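You operate a simulated robot arm through the tools that you are given. There is no shell and no other tool.

The job below is to be done with a simulated robot arm. You get a single attempt, and the scene is never put back.

Task
Set the controls near the left end of the control desk. At the end: the freq dial is turned to high; the layer dial is turned to 1; the gain dial is turned to 5; the desk power switch is switched off; whatever was shut is shut again. Leave all else as you found it, and nothing knocked over.

The check looks at the end state, three seconds after you hand in, the way a careful person would. Anything else that was tipped, shoved, dropped, spilled or broken makes it a failure.

Robot
A 7-joint arm with a two-finger parallel gripper, fixed in place. Base frame: the origin is on the floor under the middle of its stand, x ahead of it, y to its left, z up. Lengths are in mm, angles in rad, forces in N, time in s.
With the tool pointing down near the work surface it reaches from about 300 to 700 mm from the base axis. Its first joint turns from -1.152 to 1.152 rad. Payload 1.57 kg.
Tool frame: the origin (TCP) lies between the finger pads and is the grasp point; the fingertips stand 30 mm ahead of it; z points along the fingers, y is the line along which they close. Largest opening 110 mm; finger width 24, thickness 12; the body of the gripper, 48 by 112 mm, starts 78 mm behind the TCP.
Orientation is told as [roll, pitch, yaw] about the base's x, y, z axes, in that order, counted from this pose: with the fingers straight down and closing along the base's y, the tool's x points along the base's -x, its y along +y and its z along -z.

Tools
- The arm moves only by the tool move_arm. Its argument "targets" is one flat list of numbers, 7 for each row, row after row: the shift along the base's x, y, z in units of 500 mm (1.0 is 500 mm), then the turn, a rotation vector about the base's x, y, z in units of 120 degrees (1.0 is 120 degrees), then the opening, from 0 (shut) to 1 (fully open). In form: [x, y, z, wx, wy, wz, hand, x, y, z, wx, wy, wz, hand, ...]. A call has 1 to 20 rows; each row is the pose to reach, as a shift and turn from the pose commanded when the call began. A call with a number of a shift or a turn outside -1 to 1 is refused whole. Each row takes 0.2 s and may step no farther than 50 mm and 0.15 rad from the row before; otherwise, or with a gripper value out of range, the whole call is refused. A pose out of reach is approached as far as the arm can. The call stops where the force on the tool passes 40 N (or 10 N more than at its start, if that is more) or the arm is blocked; 0.2 s more then pass. The fingers move at their own pace (about 108 mm/s each) and stop on an object; they squeeze with about 32 N. The grip force told is the motor's: it shows also when the fingers shut on nothing. Time passes only in rows, and 0.2 s behind the last, so rows that repeat a pose let the fingers close. It gives the time, the measured TCP pose, the force on the tool (base axes), the opening and the grip force at its end, in the units of the frame above (readings bear some noise), with the torque about the TCP (base axes, N m) and any sound that the robot's microphone picked up.
- Cameras (640 x 400 px; columns grow to the right, rows downward): "scene" is fixed at [173.1, -403.6, 1393.8]; the picture's right is [0.66, -0.75, 0.00], its down [-0.55, -0.48, -0.69] and it looks along [0.52, 0.45, -0.72] (base axes); focal length 344 px, centre (320, 200). "wrist" rides on the gripper at [70, 16, -141] in the tool frame; the picture's right is [-0.23, 0.97, 0.00], its down [-0.86, -0.20, -0.48] and it looks along [-0.47, -0.11, 0.88] (tool axes); focal length 222 px, centre (320, 200). There is no depth. A picture from a camera that has moved, and an enlarged one, comes with that camera's place and axes in the base frame and with its lens. The place of the scene camera against the robot may be out by one fixed shift of up to 12 mm in any direction.
- camera(camera): a new picture of that camera. The clock stands still meanwhile.
- inspect(camera, box): a new picture of the part [left, top, right, bottom] of that camera's present view, enlarged. The clock stands still meanwhile.
- hand_in(): hands the job in; it is judged then, once.

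Places have to be worked out from the pictures, the camera data and where the tool is seen. Open the gripper and draw the arm clear of the work before you hand the job in, unless the task says otherwise.

The tools are called after "Emit:" as name(argument=value, ...) on one line, values as JSON. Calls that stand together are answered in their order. move_arm: Moves the arm, as the interface text tells. Its arguments: {"type":"object","properties":{"targets":{"type":"array","items":{"type":"number"}}},"required":["targets"]} The other tools are called the same way: camera (camera) takes a picture; inspect (camera, box) takes an enlarged picture of a part of a camera's view; hand_in () hands the job in.

At the start:

```text
time: 0.0
tool_pos: [329.4, -215.7, 1157.9]
orientation: [0.0, 0.0, 0.001]
ft_force: [0.1, 0.1, -0.8]
moment: [-0.03, -0.01, 0.01]
gripper_width: 109.9
grasp_force: 0.1
```

scene: 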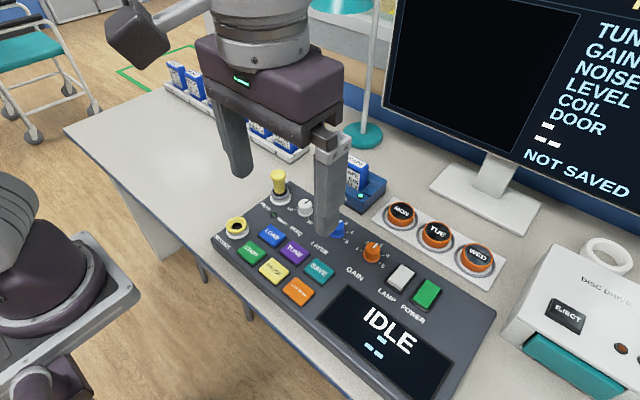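
wrist: 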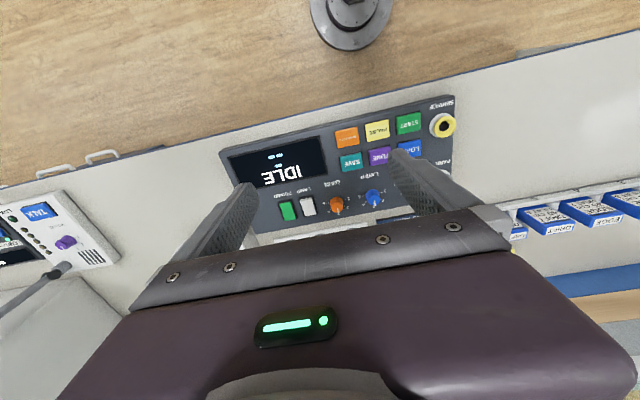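

The scene shows a desk console with freq, layer and gain dials, plus lamp and power switches, partly hidden by the gripper. I'll look closer with both cameras before moving.

Emit:
inspect(camera="scene", box=[200, 150, 520, 350])

Emit:
inspect(camera="wrist", box=[200, 80, 480, 255])

Emit:
inspect(camera="scene", box=[480, 200, 640, 400])

Emit:
inspect(camera="scene", box=[380, 0, 640, 210])

```text
2.00 times, centred on (360, 250) of scene
camera zoom: at [173.1, -403.6, 1393.8], right [0.66, -0.75, 0.0], down [-0.55, -0.48, -0.69], along [0.52, 0.45, -0.72], focal length 688 px, centre (240, 100)
```

zoom: 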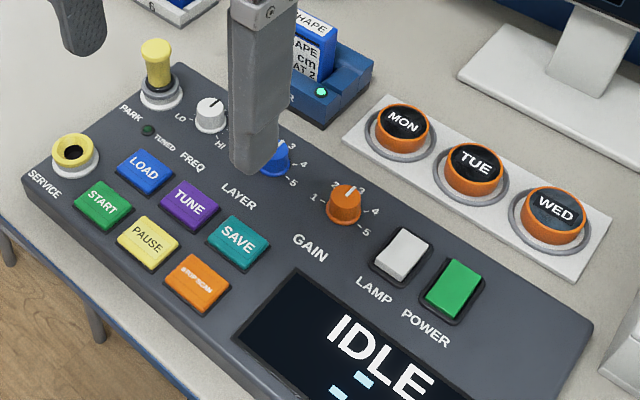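

```text
2.29 times, centred on (340, 168) of wrist
camera zoom: at [259.4, -200.2, 1297.7], right [0.23, 0.97, 0.0], down [0.86, -0.2, 0.48], along [0.47, -0.11, -0.88], focal length 508 px, centre (274, 274)
```

zoom: 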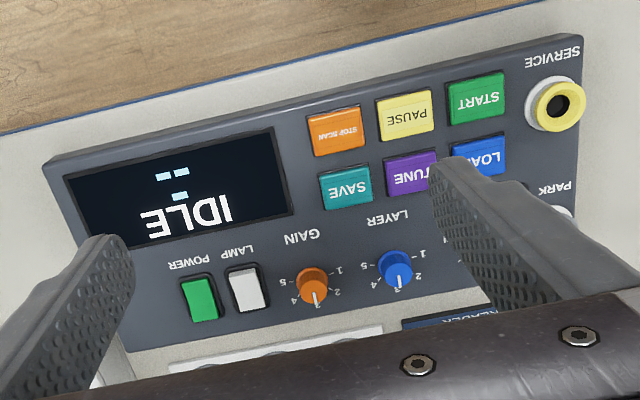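

```text
2.00 times, centred on (560, 300) of scene
camera zoom: at [173.1, -403.6, 1393.8], right [0.66, -0.75, 0.0], down [-0.55, -0.48, -0.69], along [0.52, 0.45, -0.72], focal length 688 px, centre (-160, 0)
```

zoom: 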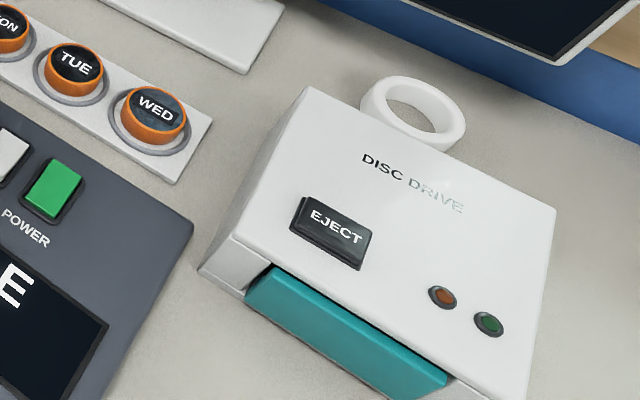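

```text
1.90 times, centred on (510, 105) of scene
camera zoom: at [173.1, -403.6, 1393.8], right [0.66, -0.75, 0.0], down [-0.55, -0.48, -0.69], along [0.52, 0.45, -0.72], focal length 655 px, centre (-42, 381)
```

zoom: 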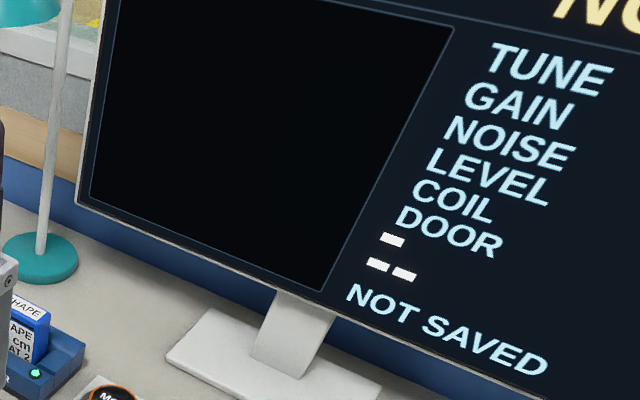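

The gain dial triangulates to about (536, -224, 830). The gripper hides the freq and layer dials from the scene camera, so I'll swing the arm to +y and look again.

Emit:
move_arm(targets=[0, 0.09, 0, 0, 0, 0, 1, 0, 0.18, 0, 0, 0, 0, 1, 0, 0.27, 0, 0, 0, 0, 1, 0, 0.36, 0, 0, 0, 0, 1, 0, 0.45, 0, 0, 0, 0, 1, 0, 0.54, 0, 0, 0, 0, 1])

Emit:
camera(camera="scene")

Emit:
inspect(camera="scene", box=[220, 150, 380, 250])

Emit:
inspect(camera="scene", box=[330, 210, 490, 310])

Emit:
camera(camera="wrist")

```text
time: 1.4
tool_pos: [330.2, 53.4, 1158.1]
orientation: [-0.001, 0.002, 0.001]
ft_force: [0.2, 0.3, 0.1]
moment: [-0.01, -0.04, 0.01]
gripper_width: 110.3
grasp_force: 0.1
```

```text
taken
```

scene: 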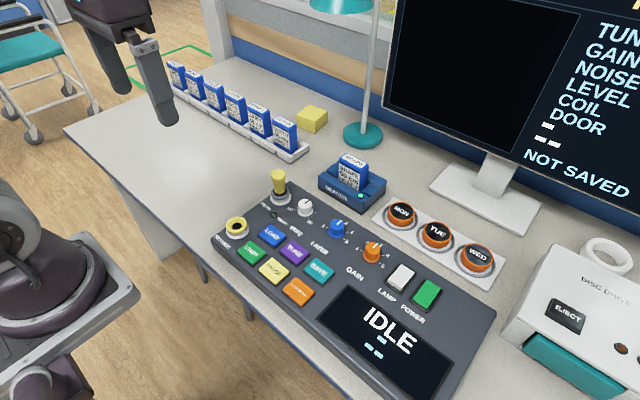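

```text
4.00 times, centred on (300, 200) of scene
camera zoom: at [173.1, -403.6, 1393.8], right [0.66, -0.75, 0.0], down [-0.55, -0.48, -0.69], along [0.52, 0.45, -0.72], focal length 1376 px, centre (400, 200)
```

zoom: 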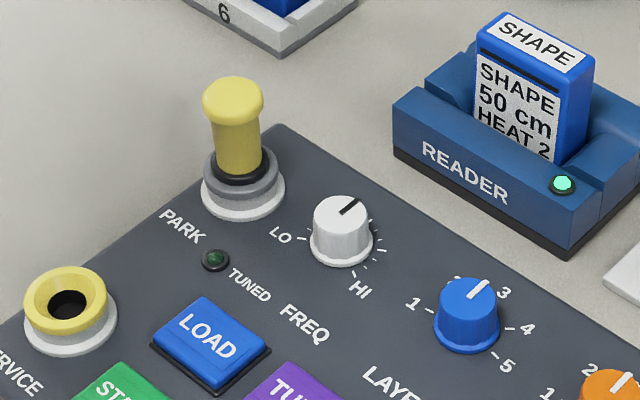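

```text
4.00 times, centred on (410, 260) of scene
camera zoom: at [173.1, -403.6, 1393.8], right [0.66, -0.75, 0.0], down [-0.55, -0.48, -0.69], along [0.52, 0.45, -0.72], focal length 1376 px, centre (-40, -40)
```

zoom: 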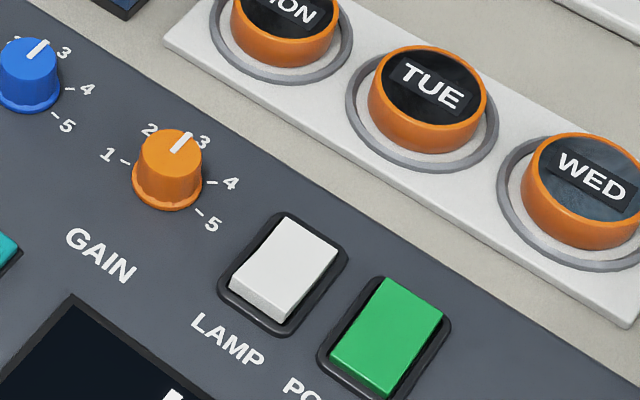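

```text
taken
camera wrist: at [260.7, 69.8, 1297.7], right [0.23, 0.97, 0.0], down [0.86, -0.2, 0.48], along [0.47, -0.11, -0.88], focal length 222 px, centre (320, 200)
```

wrist: 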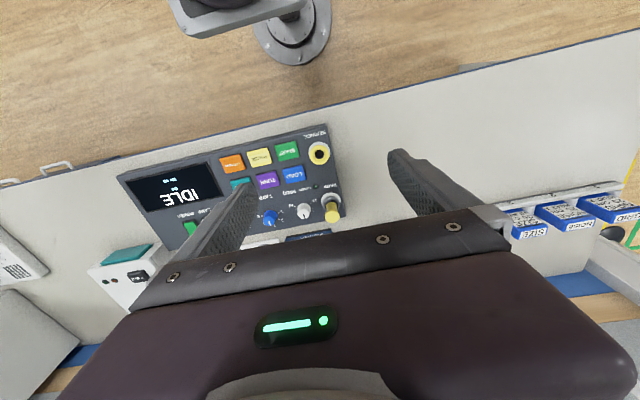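

No covers or lids show over these controls. The dials sit near x≈544, at y≈-39 (freq), -131 (layer) and -221 (gain). The power rocker is near (524, -350). I'll bring the wrist camera over the gain dial for a close look.

Emit:
move_arm(targets=[0.0325, -0.0633, -0.0495, 0, 0, 0, 1, 0.065, -0.1265, -0.099, 0, 0, 0, 1, 0.0975, -0.1898, -0.1485, 0, 0, 0, 1, 0.13, -0.253, -0.198, 0, 0, 0, 1, 0.1625, -0.3163, -0.2475, 0, 0, 0, 1, 0.195, -0.3795, -0.297, 0, 0, 0, 1, 0.2275, -0.4428, -0.3465, 0, 0, 0, 1, 0.26, -0.506, -0.396, 0, 0, 0, 1])

Emit:
camera(camera="wrist")

Emit:
inspect(camera="wrist", box=[240, 140, 400, 240])

```text
time: 3.2
tool_pos: [461.0, -195.6, 961.6]
orientation: [0.0, -0.002, -0.001]
ft_force: [-0.3, -0.2, 0.1]
moment: [0.01, 0.01, 0.01]
gripper_width: 109.9
grasp_force: 0.0
```

```text
taken
camera wrist: at [391.2, -179.5, 1101.2], right [0.23, 0.97, 0.0], down [0.86, -0.2, 0.48], along [0.47, -0.11, -0.88], focal length 222 px, centre (320, 200)
```

wrist: 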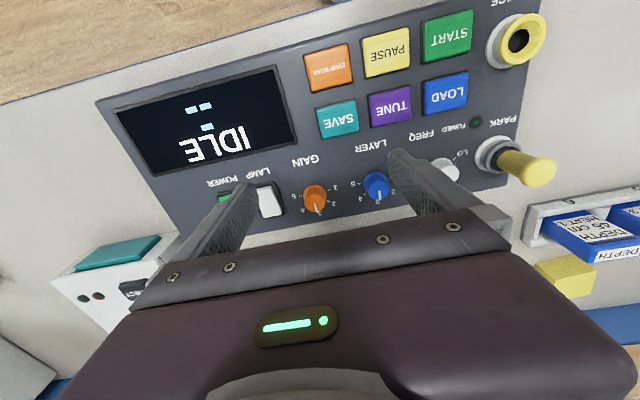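

```text
4.00 times, centred on (320, 190) of wrist
camera zoom: at [391.2, -179.5, 1101.2], right [0.23, 0.97, 0.0], down [0.86, -0.2, 0.48], along [0.47, -0.11, -0.88], focal length 888 px, centre (320, 240)
```

zoom: 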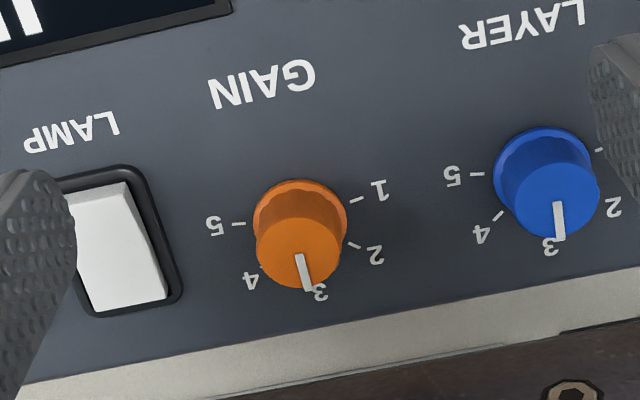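

Gain and layer both read 3 at the moment. I'll shift to -y to see the power and lamp rockers, which also gives me a second angle on the gain dial.

Emit:
move_arm(targets=[0, -0.08, 0, 0, 0, 0, 1, 0, -0.16, 0, 0, 0, 0, 1, 0, -0.24, 0, 0, 0, 0, 1, 0, -0.24, 0, 0, 0, 0, 1])

Emit:
camera(camera="wrist")

Emit:
inspect(camera="wrist", box=[240, 140, 400, 240])

Emit:
inspect(camera="scene", box=[376, 250, 456, 310])

```text
time: 4.2
tool_pos: [461.7, -319.7, 957.6]
orientation: [-0.001, -0.001, 0.001]
ft_force: [-0.1, -0.3, 1.0]
moment: [0.01, -0.02, 0.01]
gripper_width: 110.0
grasp_force: 0.0
```

```text
taken
camera wrist: at [391.6, -303.1, 1097.6], right [0.23, 0.97, 0.0], down [0.86, -0.2, 0.48], along [0.47, -0.11, -0.88], focal length 222 px, centre (320, 200)
```

wrist: 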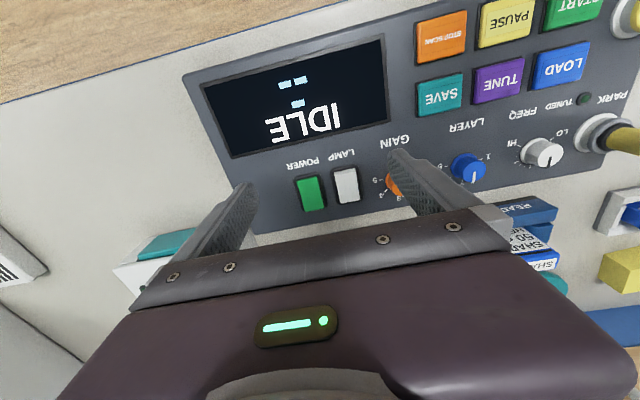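

```text
4.00 times, centred on (320, 190) of wrist
camera zoom: at [391.6, -303.1, 1097.6], right [0.23, 0.97, 0.0], down [0.86, -0.2, 0.48], along [0.47, -0.11, -0.88], focal length 888 px, centre (320, 240)
```

zoom: 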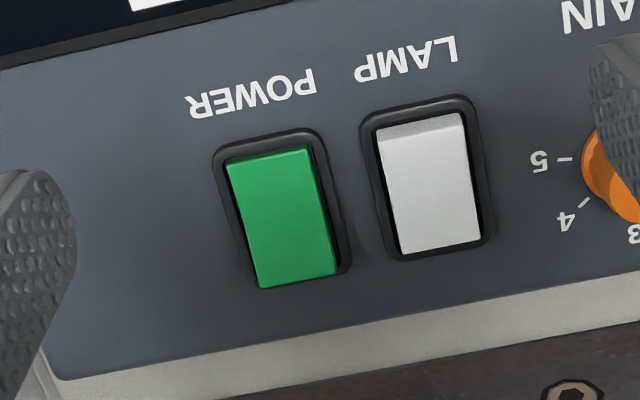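

```text
6.67 times, centred on (416, 280) of scene
camera zoom: at [173.1, -403.7, 1393.8], right [0.66, -0.75, 0.0], down [-0.55, -0.48, -0.69], along [0.52, 0.45, -0.72], focal length 2294 px, centre (-320, -333)
```

zoom: 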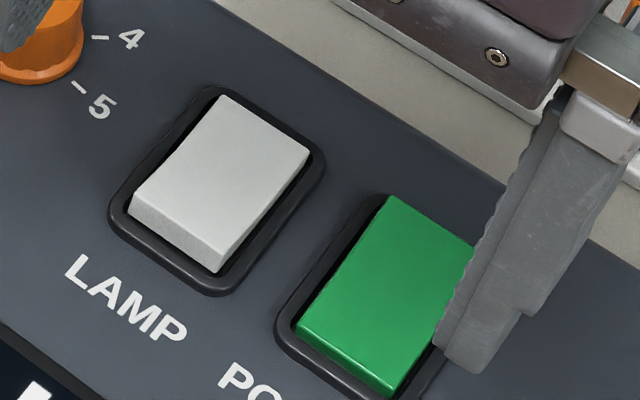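

The panel works out level at about z=800. The gain knob is at about (543, -223), its top near z=824, with layer at y≈-131. The power rocker's far (+x) end is raised and its near end is pressed in, and the display is lit, so it is on. I'll hover over the gain knob to check alignment.

Emit:
move_arm(targets=[0.04175, 0.048, -0.03, 0, 0, 0, 0.8, 0.0835, 0.096, -0.06, 0, 0, 0, 0.6, 0.12525, 0.144, -0.09, 0, 0, 0, 0.55, 0.167, 0.192, -0.12, 0, 0, 0, 0.55, 0.167, 0.192, -0.12, 0, 0, 0, 0.55])

Emit:
camera(camera="wrist")

Emit:
inspect(camera="wrist", box=[240, 110, 400, 210])

Emit:
inspect(camera="scene", box=[260, 170, 420, 270])

```text
time: 5.4
tool_pos: [543.5, -221.1, 897.3]
orientation: [0.001, 0.001, 0.002]
ft_force: [-0.8, -0.3, 0.0]
moment: [0.0, 0.01, -0.02]
gripper_width: 60.4
grasp_force: 0.1
```

```text
taken
camera wrist: at [473.8, -205.3, 1037.7], right [0.23, 0.97, 0.0], down [0.85, -0.2, 0.48], along [0.47, -0.11, -0.88], focal length 222 px, centre (320, 200)
```

wrist: 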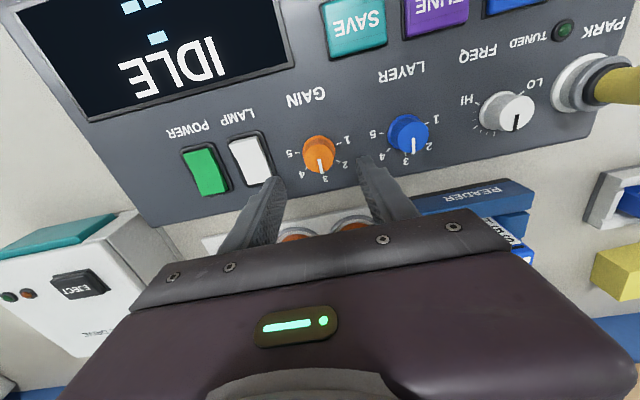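

```text
4.00 times, centred on (320, 160) of wrist
camera zoom: at [473.8, -205.3, 1037.7], right [0.23, 0.97, 0.0], down [0.85, -0.2, 0.48], along [0.47, -0.11, -0.88], focal length 888 px, centre (320, 360)
```

zoom: 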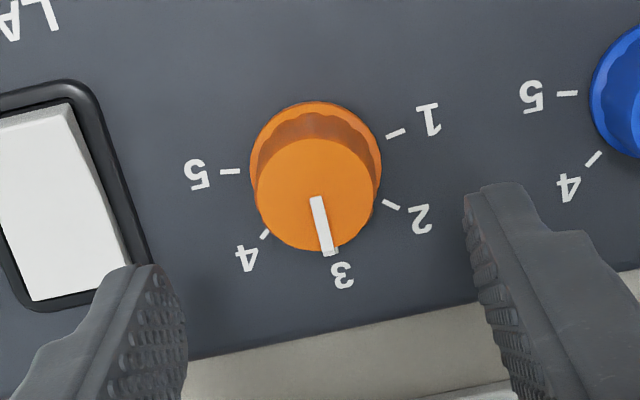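

```text
4.00 times, centred on (340, 220) of scene
camera zoom: at [173.2, -403.6, 1393.8], right [0.66, -0.75, 0.0], down [-0.55, -0.48, -0.69], along [0.52, 0.45, -0.72], focal length 1376 px, centre (240, 120)
```

zoom: 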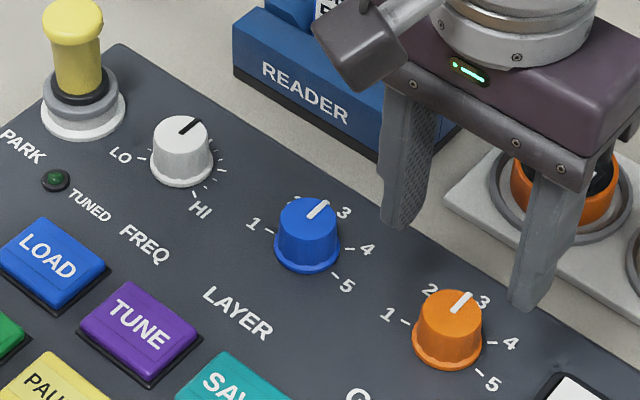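

The hover view shows the knob centre within about 1–1.5 mm of the tool axis, with its top at z≈822 and marks spaced about 50° (1 at +100°, 5 at -100° from +x). I'll yaw the hand +50°, trim the position by (-0.5, -1.2) and lower around the knob.

Emit:
move_arm(targets=[-0.001, -0.0024, 0, 0, 0, 0.0694, 0.5, -0.001, -0.0024, 0, 0, 0, 0.1389, 0.5, -0.001, -0.0024, 0, 0, 0, 0.2083, 0.5, -0.001, -0.0024, 0, 0, 0, 0.2778, 0.5, -0.001, -0.0024, 0, 0, 0, 0.3472, 0.5, -0.001, -0.0024, 0, 0, 0, 0.4167, 0.5, -0.001, -0.0024, -0.04, 0, 0, 0.4167, 0.5, -0.001, -0.0024, -0.08, 0, 0, 0.4167, 0.5, -0.001, -0.0024, -0.1, 0, 0, 0.4167, 0.5, -0.001, -0.0024, -0.1, 0, 0, 0.4167, 0.5])

Emit:
camera(camera="wrist")

Emit:
inspect(camera="scene", box=[320, 200, 440, 275])

```text
time: 7.6
tool_pos: [541.4, -224.1, 850.8]
orientation: [-0.001, -0.001, 0.872]
ft_force: [0.5, 0.2, 0.7]
moment: [0.0, 0.01, 0.0]
gripper_width: 54.9
grasp_force: 0.0
```

```text
taken
camera wrist: at [484.2, -267.4, 990.0], right [-0.6, 0.8, 0.0], down [0.7, 0.53, 0.48], along [0.38, 0.29, -0.88], focal length 222 px, centre (320, 200)
```

wrist: 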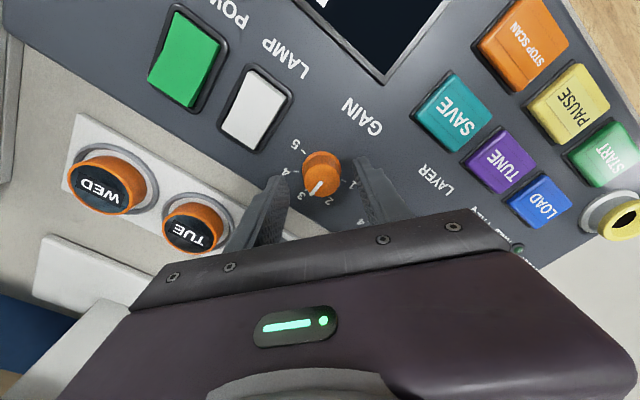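

```text
5.33 times, centred on (380, 238) of scene
camera zoom: at [173.1, -403.6, 1393.8], right [0.66, -0.75, 0.0], down [-0.55, -0.48, -0.69], along [0.52, 0.45, -0.72], focal length 1835 px, centre (0, 0)
```

zoom: 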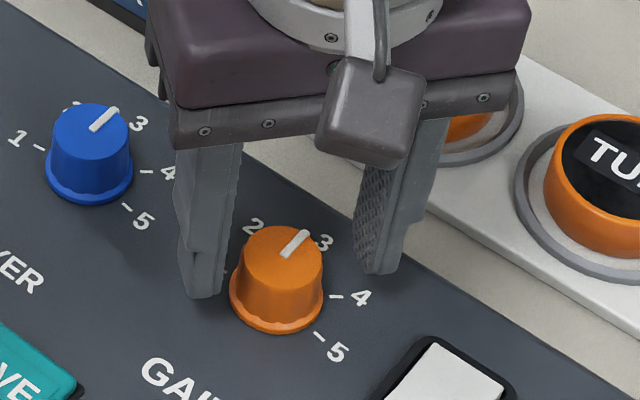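

The fingertips are around the knob, just above its top. I'll zoom in to check the centring before going lower.

Emit:
inspect(camera="wrist", box=[256, 130, 384, 210])

```text
5.00 times, centred on (320, 170) of wrist
camera zoom: at [484.2, -267.4, 990.0], right [-0.6, 0.8, 0.0], down [0.7, 0.53, 0.48], along [0.38, 0.29, -0.88], focal length 1111 px, centre (320, 350)
```

zoom: 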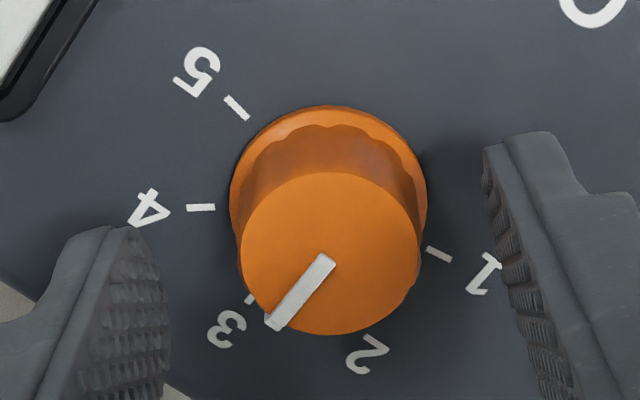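

The zoom puts the knob about 1–2 mm off the tool axis toward +y. I'll hold still for a few rows to see how steady the pose reading is.

Emit:
move_arm(targets=[0, 0, 0, 0, 0, 0, 0.5])

Emit:
move_arm(targets=[0, 0, 0, 0, 0, 0, 0.5])

Emit:
move_arm(targets=[0, 0, 0, 0, 0, 0, 0.5])

```text
time: 8.0
tool_pos: [541.5, -224.9, 850.2]
orientation: [0.0, 0.002, 0.873]
ft_force: [-0.5, 0.5, -0.3]
moment: [0.0, -0.01, 0.0]
gripper_width: 55.2
grasp_force: 0.0
```

```text
time: 8.4
tool_pos: [542.0, -223.9, 849.0]
orientation: [0.0, 0.0, 0.874]
ft_force: [-0.2, -0.6, -0.5]
moment: [0.0, 0.04, 0.01]
gripper_width: 54.9
grasp_force: 0.3
```

```text
time: 8.8
tool_pos: [542.1, -224.1, 849.6]
orientation: [0.002, 0.002, 0.872]
ft_force: [-0.1, -1.0, 0.1]
moment: [0.02, -0.02, 0.03]
gripper_width: 55.0
grasp_force: 0.1
```

The readings scatter by about ±1 mm. Judging from the finger positions in the picture, the knob sits about 2 mm toward the right-hand finger. I'll correct by (-1.5, +1.5), lower to z=838 and close gently in stages.

Emit:
move_arm(targets=[-0.003, 0.003, 0, 0, 0, 0, 0.5, -0.003, 0.003, -0.012, 0, 0, 0, 0.5, -0.003, 0.003, -0.024, 0, 0, 0, 0.5, -0.003, 0.003, -0.024, 0, 0, 0, 0.42])

Emit:
inspect(camera="wrist", box=[256, 130, 384, 210])

Emit:
inspect(camera="scene", box=[330, 215, 420, 275])

```text
time: 9.8
tool_pos: [540.1, -223.2, 836.6]
orientation: [0.0, -0.001, 0.871]
ft_force: [-0.3, 0.1, 0.4]
moment: [0.02, -0.01, 0.0]
gripper_width: 46.1
grasp_force: 0.0
```

```text
5.00 times, centred on (320, 170) of wrist
camera zoom: at [483.0, -266.1, 977.8], right [-0.6, 0.8, 0.0], down [0.7, 0.53, 0.48], along [0.38, 0.29, -0.88], focal length 1111 px, centre (320, 350)
```

zoom: 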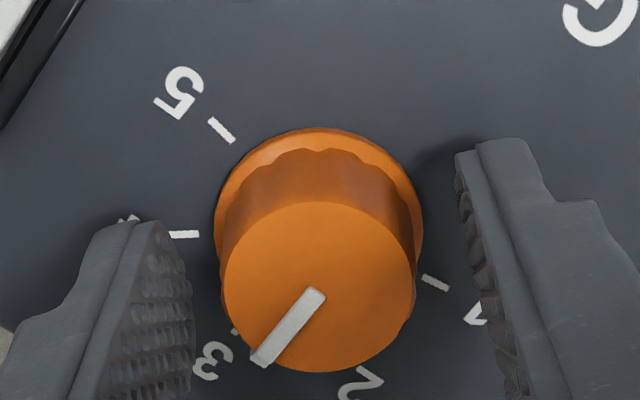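

```text
6.67 times, centred on (375, 245) of scene
camera zoom: at [173.1, -403.6, 1393.8], right [0.66, -0.75, 0.0], down [-0.55, -0.48, -0.69], along [0.52, 0.45, -0.72], focal length 2294 px, centre (-47, -100)
```

zoom: 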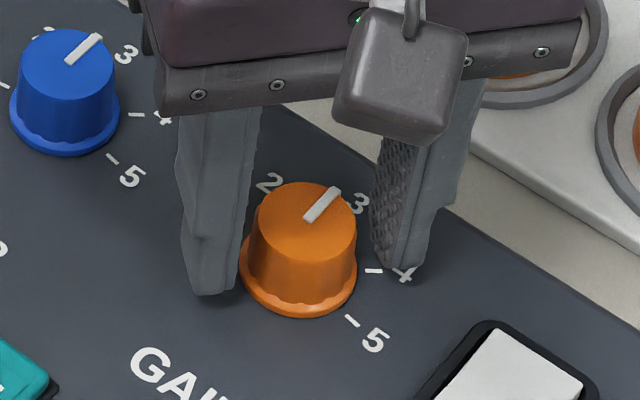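

The fingers straddle the knob with no contact force. I'll close onto it in steps and watch the side force.

Emit:
move_arm(targets=[0, 0, 0, 0, 0, 0, 0.33, 0, 0, 0, 0, 0, 0, 0.3])

Emit:
inspect(camera="wrist", box=[256, 130, 384, 210])

```text
time: 10.4
tool_pos: [540.0, -222.2, 837.2]
orientation: [-0.002, -0.001, 0.874]
ft_force: [-0.5, -0.5, 0.3]
moment: [-0.02, 0.0, 0.01]
gripper_width: 32.7
grasp_force: 0.1
```

```text
5.00 times, centred on (320, 170) of wrist
camera zoom: at [482.9, -266.0, 977.7], right [-0.6, 0.8, 0.0], down [0.7, 0.53, 0.48], along [0.38, 0.29, -0.88], focal length 1111 px, centre (320, 350)
```

zoom: 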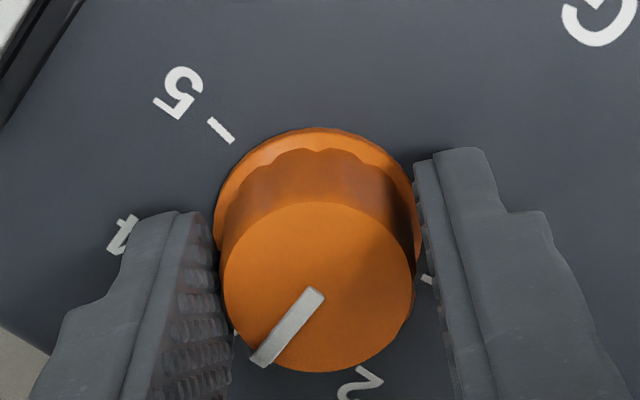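

At 33 mm open there is still no contact. The knob looks about 1 mm toward the left finger and about 1.5 mm forward, so I'll nudge by (+1.7, +0.6) and then grip.

Emit:
move_arm(targets=[0.0034, 0.0012, 0, 0, 0, 0, 0.34, 0.0034, 0.0012, 0, 0, 0, 0, 0.32, 0.0034, 0.0012, 0, 0, 0, 0, 0.2, 0.0034, 0.0012, 0, 0, 0, 0, 0.2, 0.0034, 0.0012, 0, 0, 0, 0, 0.2])

Emit:
inspect(camera="wrist", box=[256, 130, 384, 210])

```text
time: 11.6
tool_pos: [543.5, -222.1, 837.9]
orientation: [0.001, 0.001, 0.871]
ft_force: [2.6, -1.4, -1.3]
moment: [-0.06, -0.07, -0.02]
gripper_width: 30.0
grasp_force: 39.3
```

```text
5.00 times, centred on (320, 170) of wrist
camera zoom: at [484.3, -265.3, 977.7], right [-0.6, 0.8, 0.0], down [0.7, 0.53, 0.48], along [0.38, 0.29, -0.88], focal length 1111 px, centre (320, 350)
```

zoom: 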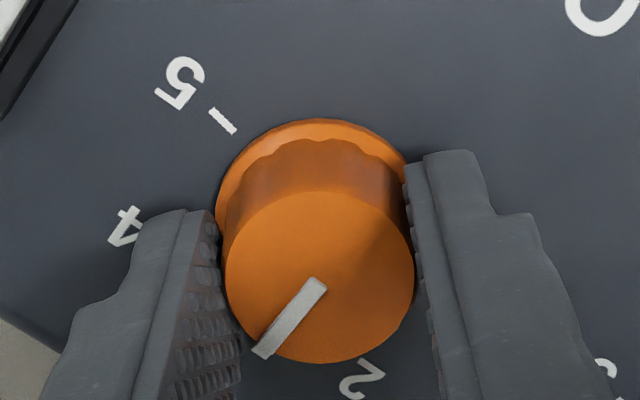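

The knob is gripped at 30.0 mm with only about 3 N of side force. I'll turn it clockwise 50° first and check.

Emit:
move_arm(targets=[0, 0, 0, 0, 0, -0.0694, 0.2, 0, 0, 0, 0, 0, -0.1389, 0.2, 0, 0, 0, 0, 0, -0.2083, 0.2, 0, 0, 0, 0, 0, -0.2778, 0.2, 0, 0, 0, 0, 0, -0.3472, 0.2, 0, 0, 0, 0, 0, -0.4167, 0.2, 0, 0, 0, 0, 0, -0.4167, 0.2])

Emit:
camera(camera="wrist")

Emit:
inspect(camera="wrist", box=[256, 130, 384, 210])

```text
time: 13.2
tool_pos: [541.3, -222.7, 837.6]
orientation: [0.001, 0.003, -0.002]
ft_force: [-5.8, 1.1, -1.5]
moment: [0.04, 0.23, 0.03]
gripper_width: 29.5
grasp_force: 38.9
```

```text
taken
camera wrist: at [472.3, -206.1, 977.9], right [0.23, 0.97, 0.0], down [0.86, -0.2, 0.48], along [0.46, -0.11, -0.88], focal length 222 px, centre (320, 200)
```

wrist: 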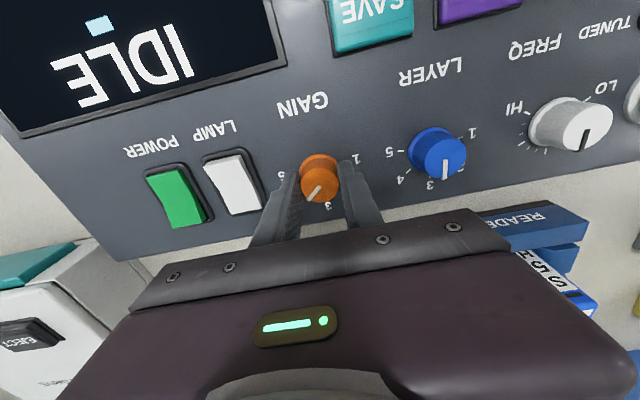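

```text
5.00 times, centred on (320, 170) of wrist
camera zoom: at [472.3, -206.1, 977.9], right [0.23, 0.97, 0.0], down [0.86, -0.2, 0.48], along [0.46, -0.11, -0.88], focal length 1111 px, centre (320, 350)
```

zoom: 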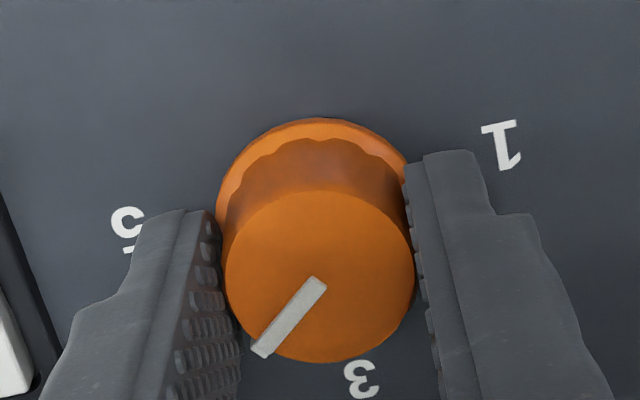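

The knob followed the hand to about 4, with low forces. I'll turn the remaining 50° to 5.

Emit:
move_arm(targets=[0, 0, 0, 0, 0, -0.0694, 0.2, 0, 0, 0, 0, 0, -0.1389, 0.2, 0, 0, 0, 0, 0, -0.2083, 0.2, 0, 0, 0, 0, 0, -0.2778, 0.2, 0, 0, 0, 0, 0, -0.3472, 0.2, 0, 0, 0, 0, 0, -0.4167, 0.2, 0, 0, 0, 0, 0, -0.4167, 0.2])

Emit:
inspect(camera="wrist", box=[256, 130, 384, 210])

Emit:
inspect(camera="scene", box=[330, 215, 420, 275])

```text
time: 14.8
tool_pos: [543.6, -222.8, 837.7]
orientation: [0.0, 0.0, -0.874]
ft_force: [-7.2, 0.7, 6.4]
moment: [0.0, 0.45, 0.76]
gripper_width: 30.0
grasp_force: 39.8
```

```text
5.00 times, centred on (320, 170) of wrist
camera zoom: at [510.1, -159.1, 977.7], right [0.89, 0.45, 0.0], down [0.4, -0.78, 0.48], along [0.22, -0.43, -0.88], focal length 1111 px, centre (320, 350)
```

zoom: 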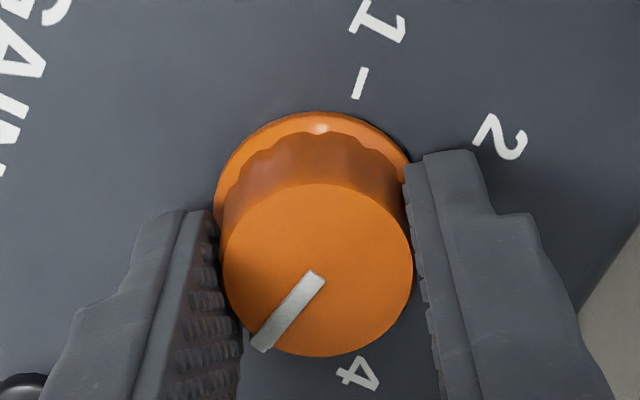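

```text
6.67 times, centred on (375, 245) of scene
camera zoom: at [172.9, -403.6, 1393.9], right [0.66, -0.75, 0.0], down [-0.55, -0.48, -0.69], along [0.52, 0.45, -0.72], focal length 2294 px, centre (-47, -100)
```

zoom: 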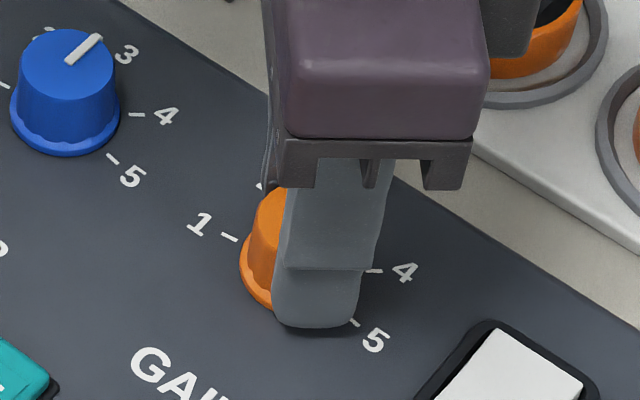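

The hand has turned the full 100° and the torque rise (0.76 Nm) suggests the end position. I'll release, lift straight up and check the pointer.

Emit:
move_arm(targets=[0, 0, 0, 0, 0, 0, 0.35, 0, 0, 0, 0, 0, 0, 0.45, 0, 0, 0.03, 0, 0, 0, 0.5, 0, 0, 0.09, 0, 0, 0, 0.5, 0, 0, 0.15, 0, 0, 0, 0.5, 0, 0, 0.15, 0, 0, 0.07, 0.5, 0, 0, 0.15, 0, 0, 0.14, 0.5, 0, 0, 0.15, 0, 0, 0.21, 0.5, 0, 0, 0.15, 0, 0, 0.28, 0.5, 0, 0, 0.15, 0, 0, 0.35, 0.5, 0, 0, 0.15, 0, 0, 0.4167, 0.5])

Emit:
inspect(camera="wrist", box=[240, 110, 400, 210])

Emit:
inspect(camera="scene", box=[330, 215, 420, 275])

```text
time: 17.2
tool_pos: [541.7, -222.3, 912.3]
orientation: [0.001, -0.001, 0.001]
ft_force: [1.0, -0.4, -0.8]
moment: [0.02, -0.02, -0.04]
gripper_width: 54.9
grasp_force: 0.0
```

```text
4.00 times, centred on (320, 160) of wrist
camera zoom: at [472.1, -206.2, 1052.8], right [0.22, 0.97, 0.0], down [0.86, -0.2, 0.48], along [0.47, -0.11, -0.88], focal length 888 px, centre (320, 360)
```

zoom: 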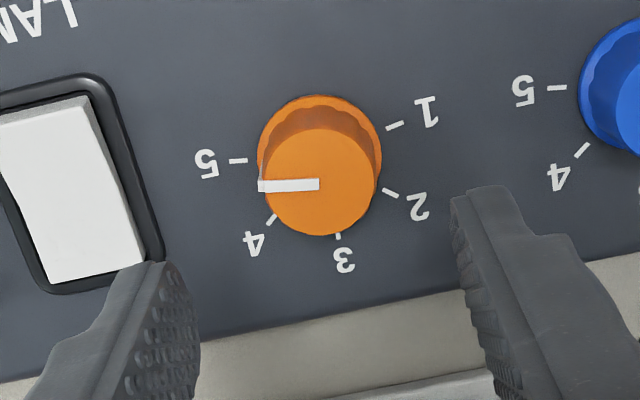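

```text
6.67 times, centred on (375, 245) of scene
camera zoom: at [173.1, -403.6, 1393.8], right [0.66, -0.75, 0.0], down [-0.55, -0.48, -0.69], along [0.52, 0.45, -0.72], focal length 2294 px, centre (-47, -100)
```

zoom: 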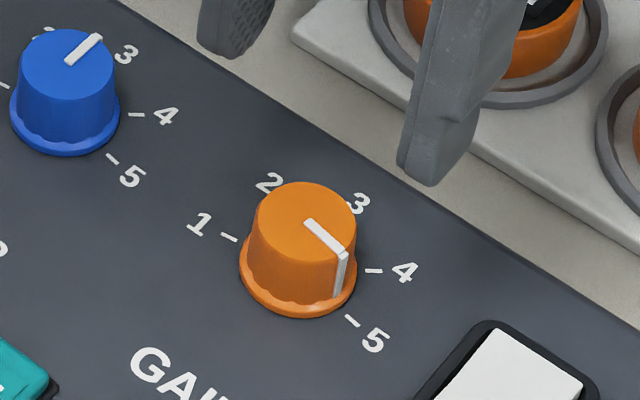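

Gain now points at 5. At this height a centred knob top appears at about (320, 182) in the zoom, which I can use as a reference. I'll move +91 mm in y to hover over the layer dial.

Emit:
move_arm(targets=[0, 0.09, 0, 0, 0, 0, 0.5, 0, 0.182, 0, 0, 0, 0, 0.5, 0, 0.182, 0, 0, 0, 0, 0.5, 0, 0.182, 0, 0, 0, 0, 0.5])

Emit:
inspect(camera="wrist", box=[240, 110, 400, 210])

Emit:
camera(camera="wrist")

```text
time: 18.2
tool_pos: [541.6, -132.9, 913.2]
orientation: [-0.001, 0.002, 0.0]
ft_force: [-0.3, -0.5, 0.4]
moment: [-0.01, 0.03, -0.01]
gripper_width: 55.4
grasp_force: 0.0
```

```text
4.00 times, centred on (320, 160) of wrist
camera zoom: at [471.5, -115.6, 1053.1], right [0.23, 0.97, 0.0], down [0.86, -0.2, 0.48], along [0.47, -0.11, -0.88], focal length 888 px, centre (320, 360)
```

zoom: 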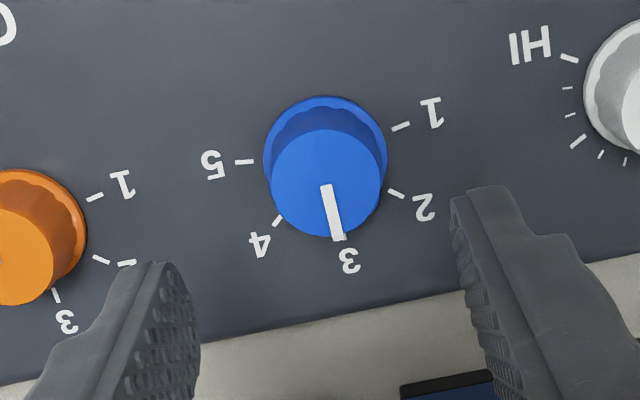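

```text
taken
camera wrist: at [471.5, -115.6, 1053.1], right [0.23, 0.97, 0.0], down [0.86, -0.2, 0.48], along [0.47, -0.11, -0.88], focal length 222 px, centre (320, 200)
```

wrist: 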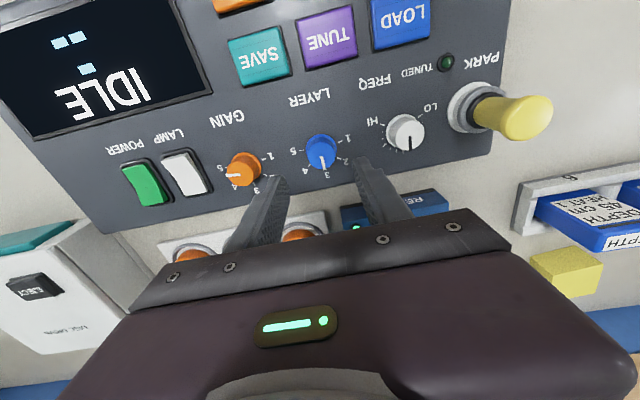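

The layer knob sits about 1.5 mm further in +y. I'll yaw to -50°, trim y, lower to z=838 and grip.

Emit:
move_arm(targets=[0, 0.003, 0, 0, 0, -0.0694, 0.45, 0, 0.003, 0, 0, 0, -0.1389, 0.45, 0, 0.003, 0, 0, 0, -0.2083, 0.45, 0, 0.003, 0, 0, 0, -0.2778, 0.45, 0, 0.003, 0, 0, 0, -0.3472, 0.45, 0, 0.003, 0, 0, 0, -0.4167, 0.45, 0, 0.003, -0.05, 0, 0, -0.4167, 0.45, 0, 0.003, -0.1, 0, 0, -0.4167, 0.45, 0, 0.003, -0.125, 0, 0, -0.4167, 0.45, 0, 0.003, -0.15, 0, 0, -0.4167, 0.45, 0, 0.003, -0.15, 0, 0, -0.4167, 0.36])

Emit:
inspect(camera="wrist", box=[256, 130, 384, 210])

```text
time: 20.6
tool_pos: [543.2, -130.2, 836.3]
orientation: [0.001, 0.0, -0.872]
ft_force: [-0.1, -1.2, 0.1]
moment: [-0.03, 0.01, 0.01]
gripper_width: 39.4
grasp_force: 0.1
```

```text
5.00 times, centred on (320, 170) of wrist
camera zoom: at [510.4, -66.5, 977.3], right [0.89, 0.45, 0.0], down [0.4, -0.78, 0.48], along [0.22, -0.43, -0.88], focal length 1111 px, centre (320, 350)
```

zoom: 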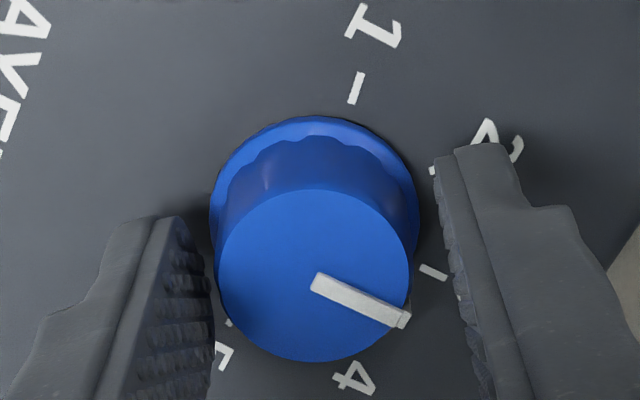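

The knob is about 1 mm toward -y compared with the gain grip reference. I'll trim that and close.

Emit:
move_arm(targets=[-0.0004, -0.002, 0, 0, 0, 0, 0.34, -0.0004, -0.002, 0, 0, 0, 0, 0.3, -0.0004, -0.002, 0, 0, 0, 0, 0.2, -0.0004, -0.002, 0, 0, 0, 0, 0.2, -0.0004, -0.002, 0, 0, 0, 0, 0.2])

Emit:
inspect(camera="wrist", box=[256, 130, 384, 210])

```text
time: 21.8
tool_pos: [542.5, -129.5, 837.5]
orientation: [-0.002, 0.0, -0.872]
ft_force: [-4.0, -4.0, 0.6]
moment: [-0.13, 0.13, -0.02]
gripper_width: 30.2
grasp_force: 39.0
```

```text
5.00 times, centred on (320, 170) of wrist
camera zoom: at [510.2, -67.3, 977.8], right [0.89, 0.45, 0.0], down [0.4, -0.78, 0.48], along [0.22, -0.43, -0.88], focal length 1111 px, centre (320, 350)
```

zoom: 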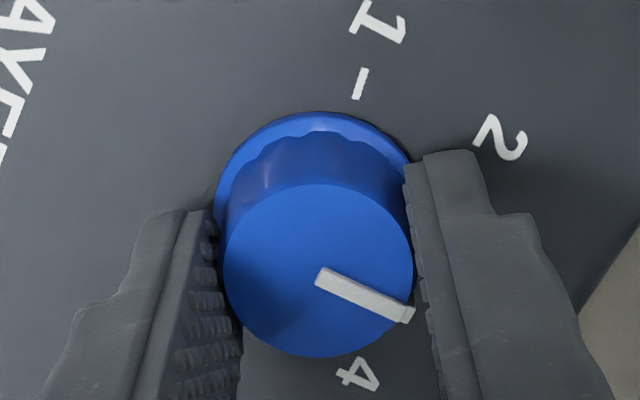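

The grip is good, with about 5 N of side force. I'll turn the layer dial counter-clockwise 100° to 1.

Emit:
move_arm(targets=[0, 0, 0, 0, 0, 0.0694, 0.2, 0, 0, 0, 0, 0, 0.1389, 0.2, 0, 0, 0, 0, 0, 0.2083, 0.2, 0, 0, 0, 0, 0, 0.2778, 0.2, 0, 0, 0, 0, 0, 0.3472, 0.2, 0, 0, 0, 0, 0, 0.4167, 0.2, 0, 0, 0, 0, 0, 0.4861, 0.2, 0, 0, 0, 0, 0, 0.5556, 0.2, 0, 0, 0, 0, 0, 0.625, 0.2, 0, 0, 0, 0, 0, 0.6944, 0.2, 0, 0, 0, 0, 0, 0.7639, 0.2, 0, 0, 0, 0, 0, 0.8333, 0.2, 0, 0, 0, 0, 0, 0.8333, 0.2])

Emit:
inspect(camera="wrist", box=[256, 130, 384, 210])

```text
time: 24.6
tool_pos: [541.9, -130.6, 837.9]
orientation: [0.001, 0.0, 0.875]
ft_force: [-1.0, 17.8, 19.1]
moment: [0.71, -0.08, -0.71]
gripper_width: 30.0
grasp_force: 39.6
```

```text
5.00 times, centred on (320, 170) of wrist
camera zoom: at [484.4, -173.4, 977.7], right [-0.6, 0.8, 0.0], down [0.7, 0.53, 0.48], along [0.38, 0.29, -0.88], focal length 1111 px, centre (320, 350)
```

zoom: 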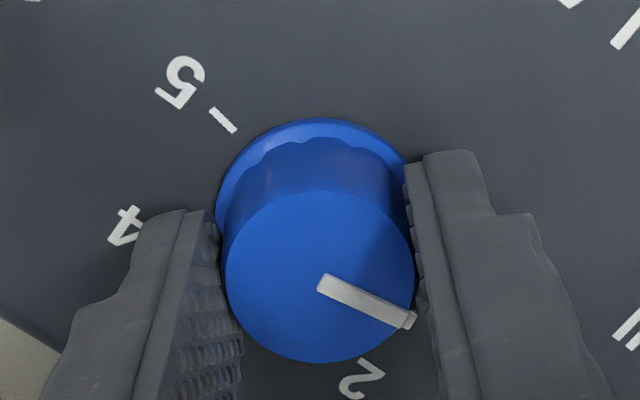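

The layer dial turned 100° and the torque shows it at its end. I'll release, lift and verify.

Emit:
move_arm(targets=[0, 0, 0, 0, 0, 0, 0.35, 0, 0, 0, 0, 0, 0, 0.45, 0, 0, 0.03, 0, 0, 0, 0.5, 0, 0, 0.09, 0, 0, 0, 0.5, 0, 0, 0.15, 0, 0, 0, 0.5, 0, 0, 0.15, 0, 0, -0.07, 0.5, 0, 0, 0.15, 0, 0, -0.14, 0.5, 0, 0, 0.15, 0, 0, -0.21, 0.5, 0, 0, 0.15, 0, 0, -0.28, 0.5, 0, 0, 0.15, 0, 0, -0.35, 0.5, 0, 0, 0.15, 0, 0, -0.4167, 0.5])

Emit:
inspect(camera="wrist", box=[240, 110, 400, 210])

Emit:
inspect(camera="scene", box=[280, 185, 400, 260])

```text
time: 27.0
tool_pos: [541.9, -129.7, 912.5]
orientation: [0.002, 0.0, -0.004]
ft_force: [-0.3, 0.6, -1.0]
moment: [-0.03, -0.01, 0.02]
gripper_width: 54.8
grasp_force: 0.0
```

```text
4.00 times, centred on (320, 160) of wrist
camera zoom: at [472.1, -115.2, 1053.0], right [0.23, 0.97, 0.0], down [0.85, -0.2, 0.48], along [0.47, -0.11, -0.88], focal length 888 px, centre (320, 360)
```

zoom: 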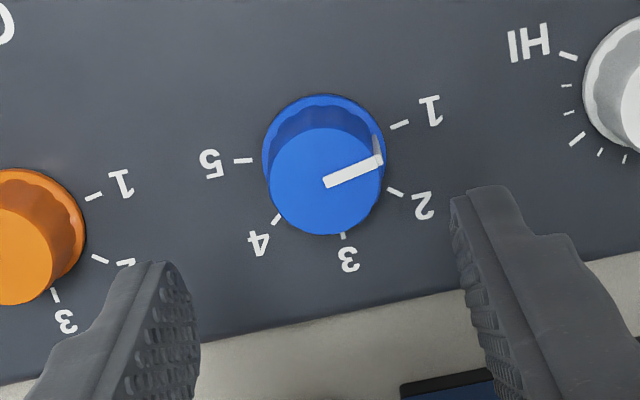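

```text
5.33 times, centred on (340, 222) of scene
camera zoom: at [173.1, -403.6, 1393.8], right [0.66, -0.75, 0.0], down [-0.55, -0.48, -0.69], along [0.52, 0.45, -0.72], focal length 1835 px, centre (213, 80)
```

zoom: 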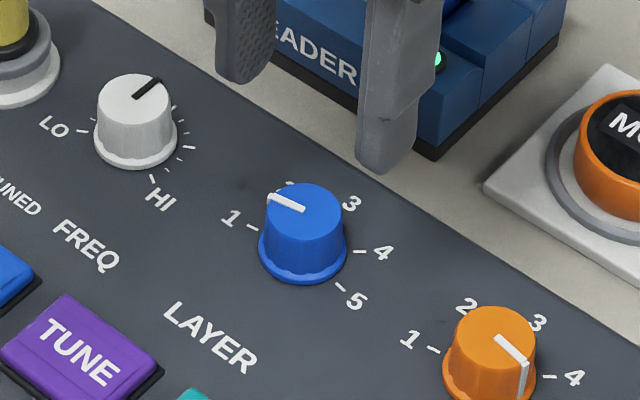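

The layer dial now points at 1. I'll move +91 mm in y to hover over the freq dial.

Emit:
move_arm(targets=[0, 0.09, 0, 0, 0, 0, 0.5, 0, 0.182, 0, 0, 0, 0, 0.5, 0, 0.182, 0, 0, 0, 0, 0.5, 0, 0.182, 0, 0, 0, 0, 0.5])

Emit:
inspect(camera="wrist", box=[240, 110, 400, 210])

Emit:
camera(camera="wrist")

Emit:
inspect(camera="scene", box=[260, 165, 380, 240])

```text
time: 28.0
tool_pos: [540.7, -39.5, 911.3]
orientation: [0.001, 0.001, -0.001]
ft_force: [-0.1, -0.1, -0.2]
moment: [0.01, -0.01, -0.02]
gripper_width: 54.8
grasp_force: 0.0
```

```text
4.00 times, centred on (320, 160) of wrist
camera zoom: at [470.2, -24.4, 1051.8], right [0.23, 0.97, 0.0], down [0.86, -0.2, 0.48], along [0.47, -0.11, -0.88], focal length 888 px, centre (320, 360)
```

zoom: 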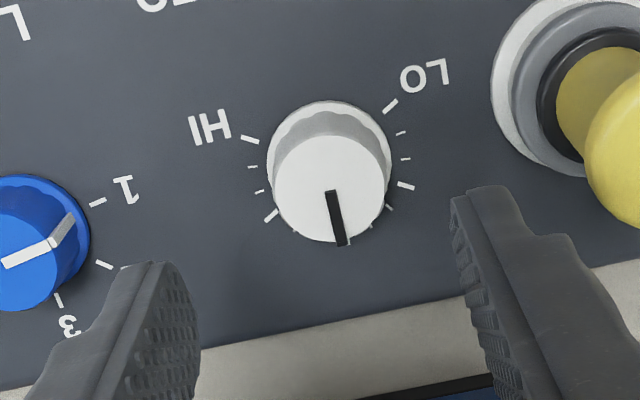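

```text
taken
camera wrist: at [470.2, -24.4, 1051.8], right [0.23, 0.97, 0.0], down [0.86, -0.2, 0.48], along [0.47, -0.11, -0.88], focal length 222 px, centre (320, 200)
```

wrist: 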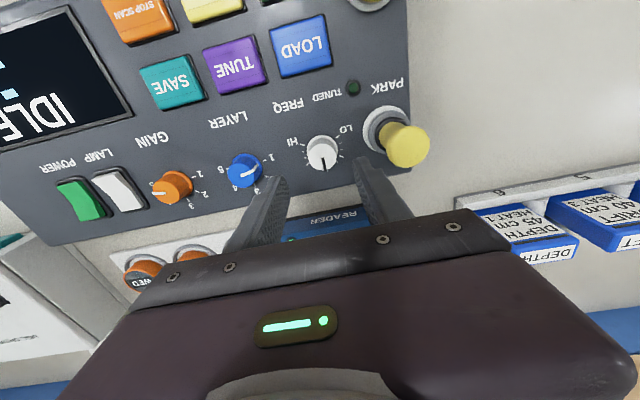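

```text
5.33 times, centred on (320, 202) of scene
camera zoom: at [173.1, -403.6, 1393.8], right [0.66, -0.75, 0.0], down [-0.55, -0.48, -0.69], along [0.52, 0.45, -0.72], focal length 1835 px, centre (320, 187)
```

zoom: 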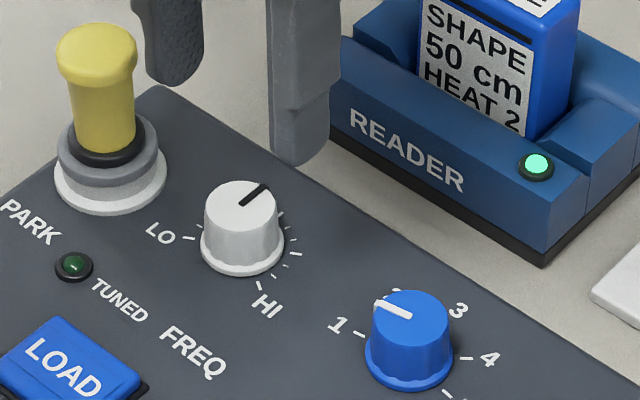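

The freq dial has five long marks 60° apart, with LO at +120° and HI at -120°, and its pointer is now at about 0°. The knob looks about 2.5 mm off in both x and y, so I'll trim by (+2.2, +2.4) and re-check against the reference.

Emit:
move_arm(targets=[0.0044, 0.0048, 0, 0, 0, 0, 0.5, 0.0044, 0.0048, 0, 0, 0, 0, 0.5])

Emit:
inspect(camera="wrist", box=[240, 110, 400, 210])

Emit:
move_arm(targets=[0, 0, 0, 0, 0, 0, 0.5])

Emit:
move_arm(targets=[0, 0, 0, 0, 0, 0, 0.5])

```text
time: 28.6
tool_pos: [543.0, -37.0, 912.3]
orientation: [0.0, -0.001, -0.001]
ft_force: [-0.1, 0.0, -0.4]
moment: [0.0, -0.05, 0.04]
gripper_width: 55.1
grasp_force: 0.2
```

```text
4.00 times, centred on (320, 160) of wrist
camera zoom: at [473.1, -21.5, 1052.4], right [0.23, 0.97, 0.0], down [0.86, -0.2, 0.48], along [0.47, -0.11, -0.88], focal length 888 px, centre (320, 360)
```

zoom: 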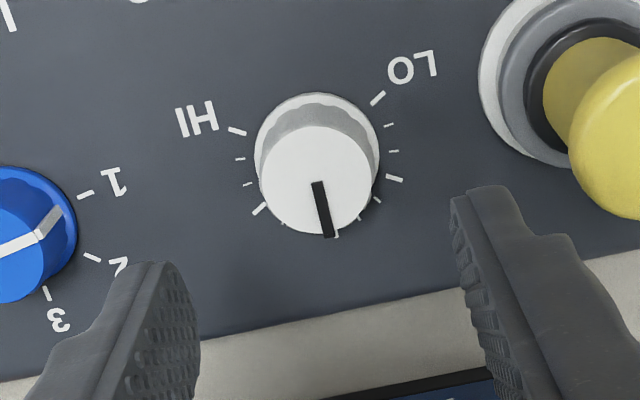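

```text
time: 29.0
tool_pos: [543.0, -38.0, 911.6]
orientation: [0.001, 0.001, 0.001]
ft_force: [0.8, 0.4, -0.5]
moment: [0.0, -0.01, -0.01]
gripper_width: 54.9
grasp_force: 0.1
```

```text
time: 29.4
tool_pos: [543.3, -37.3, 913.6]
orientation: [0.0, 0.0, 0.0]
ft_force: [-0.3, 0.5, 0.7]
moment: [0.0, 0.0, 0.0]
gripper_width: 55.1
grasp_force: 0.0
```

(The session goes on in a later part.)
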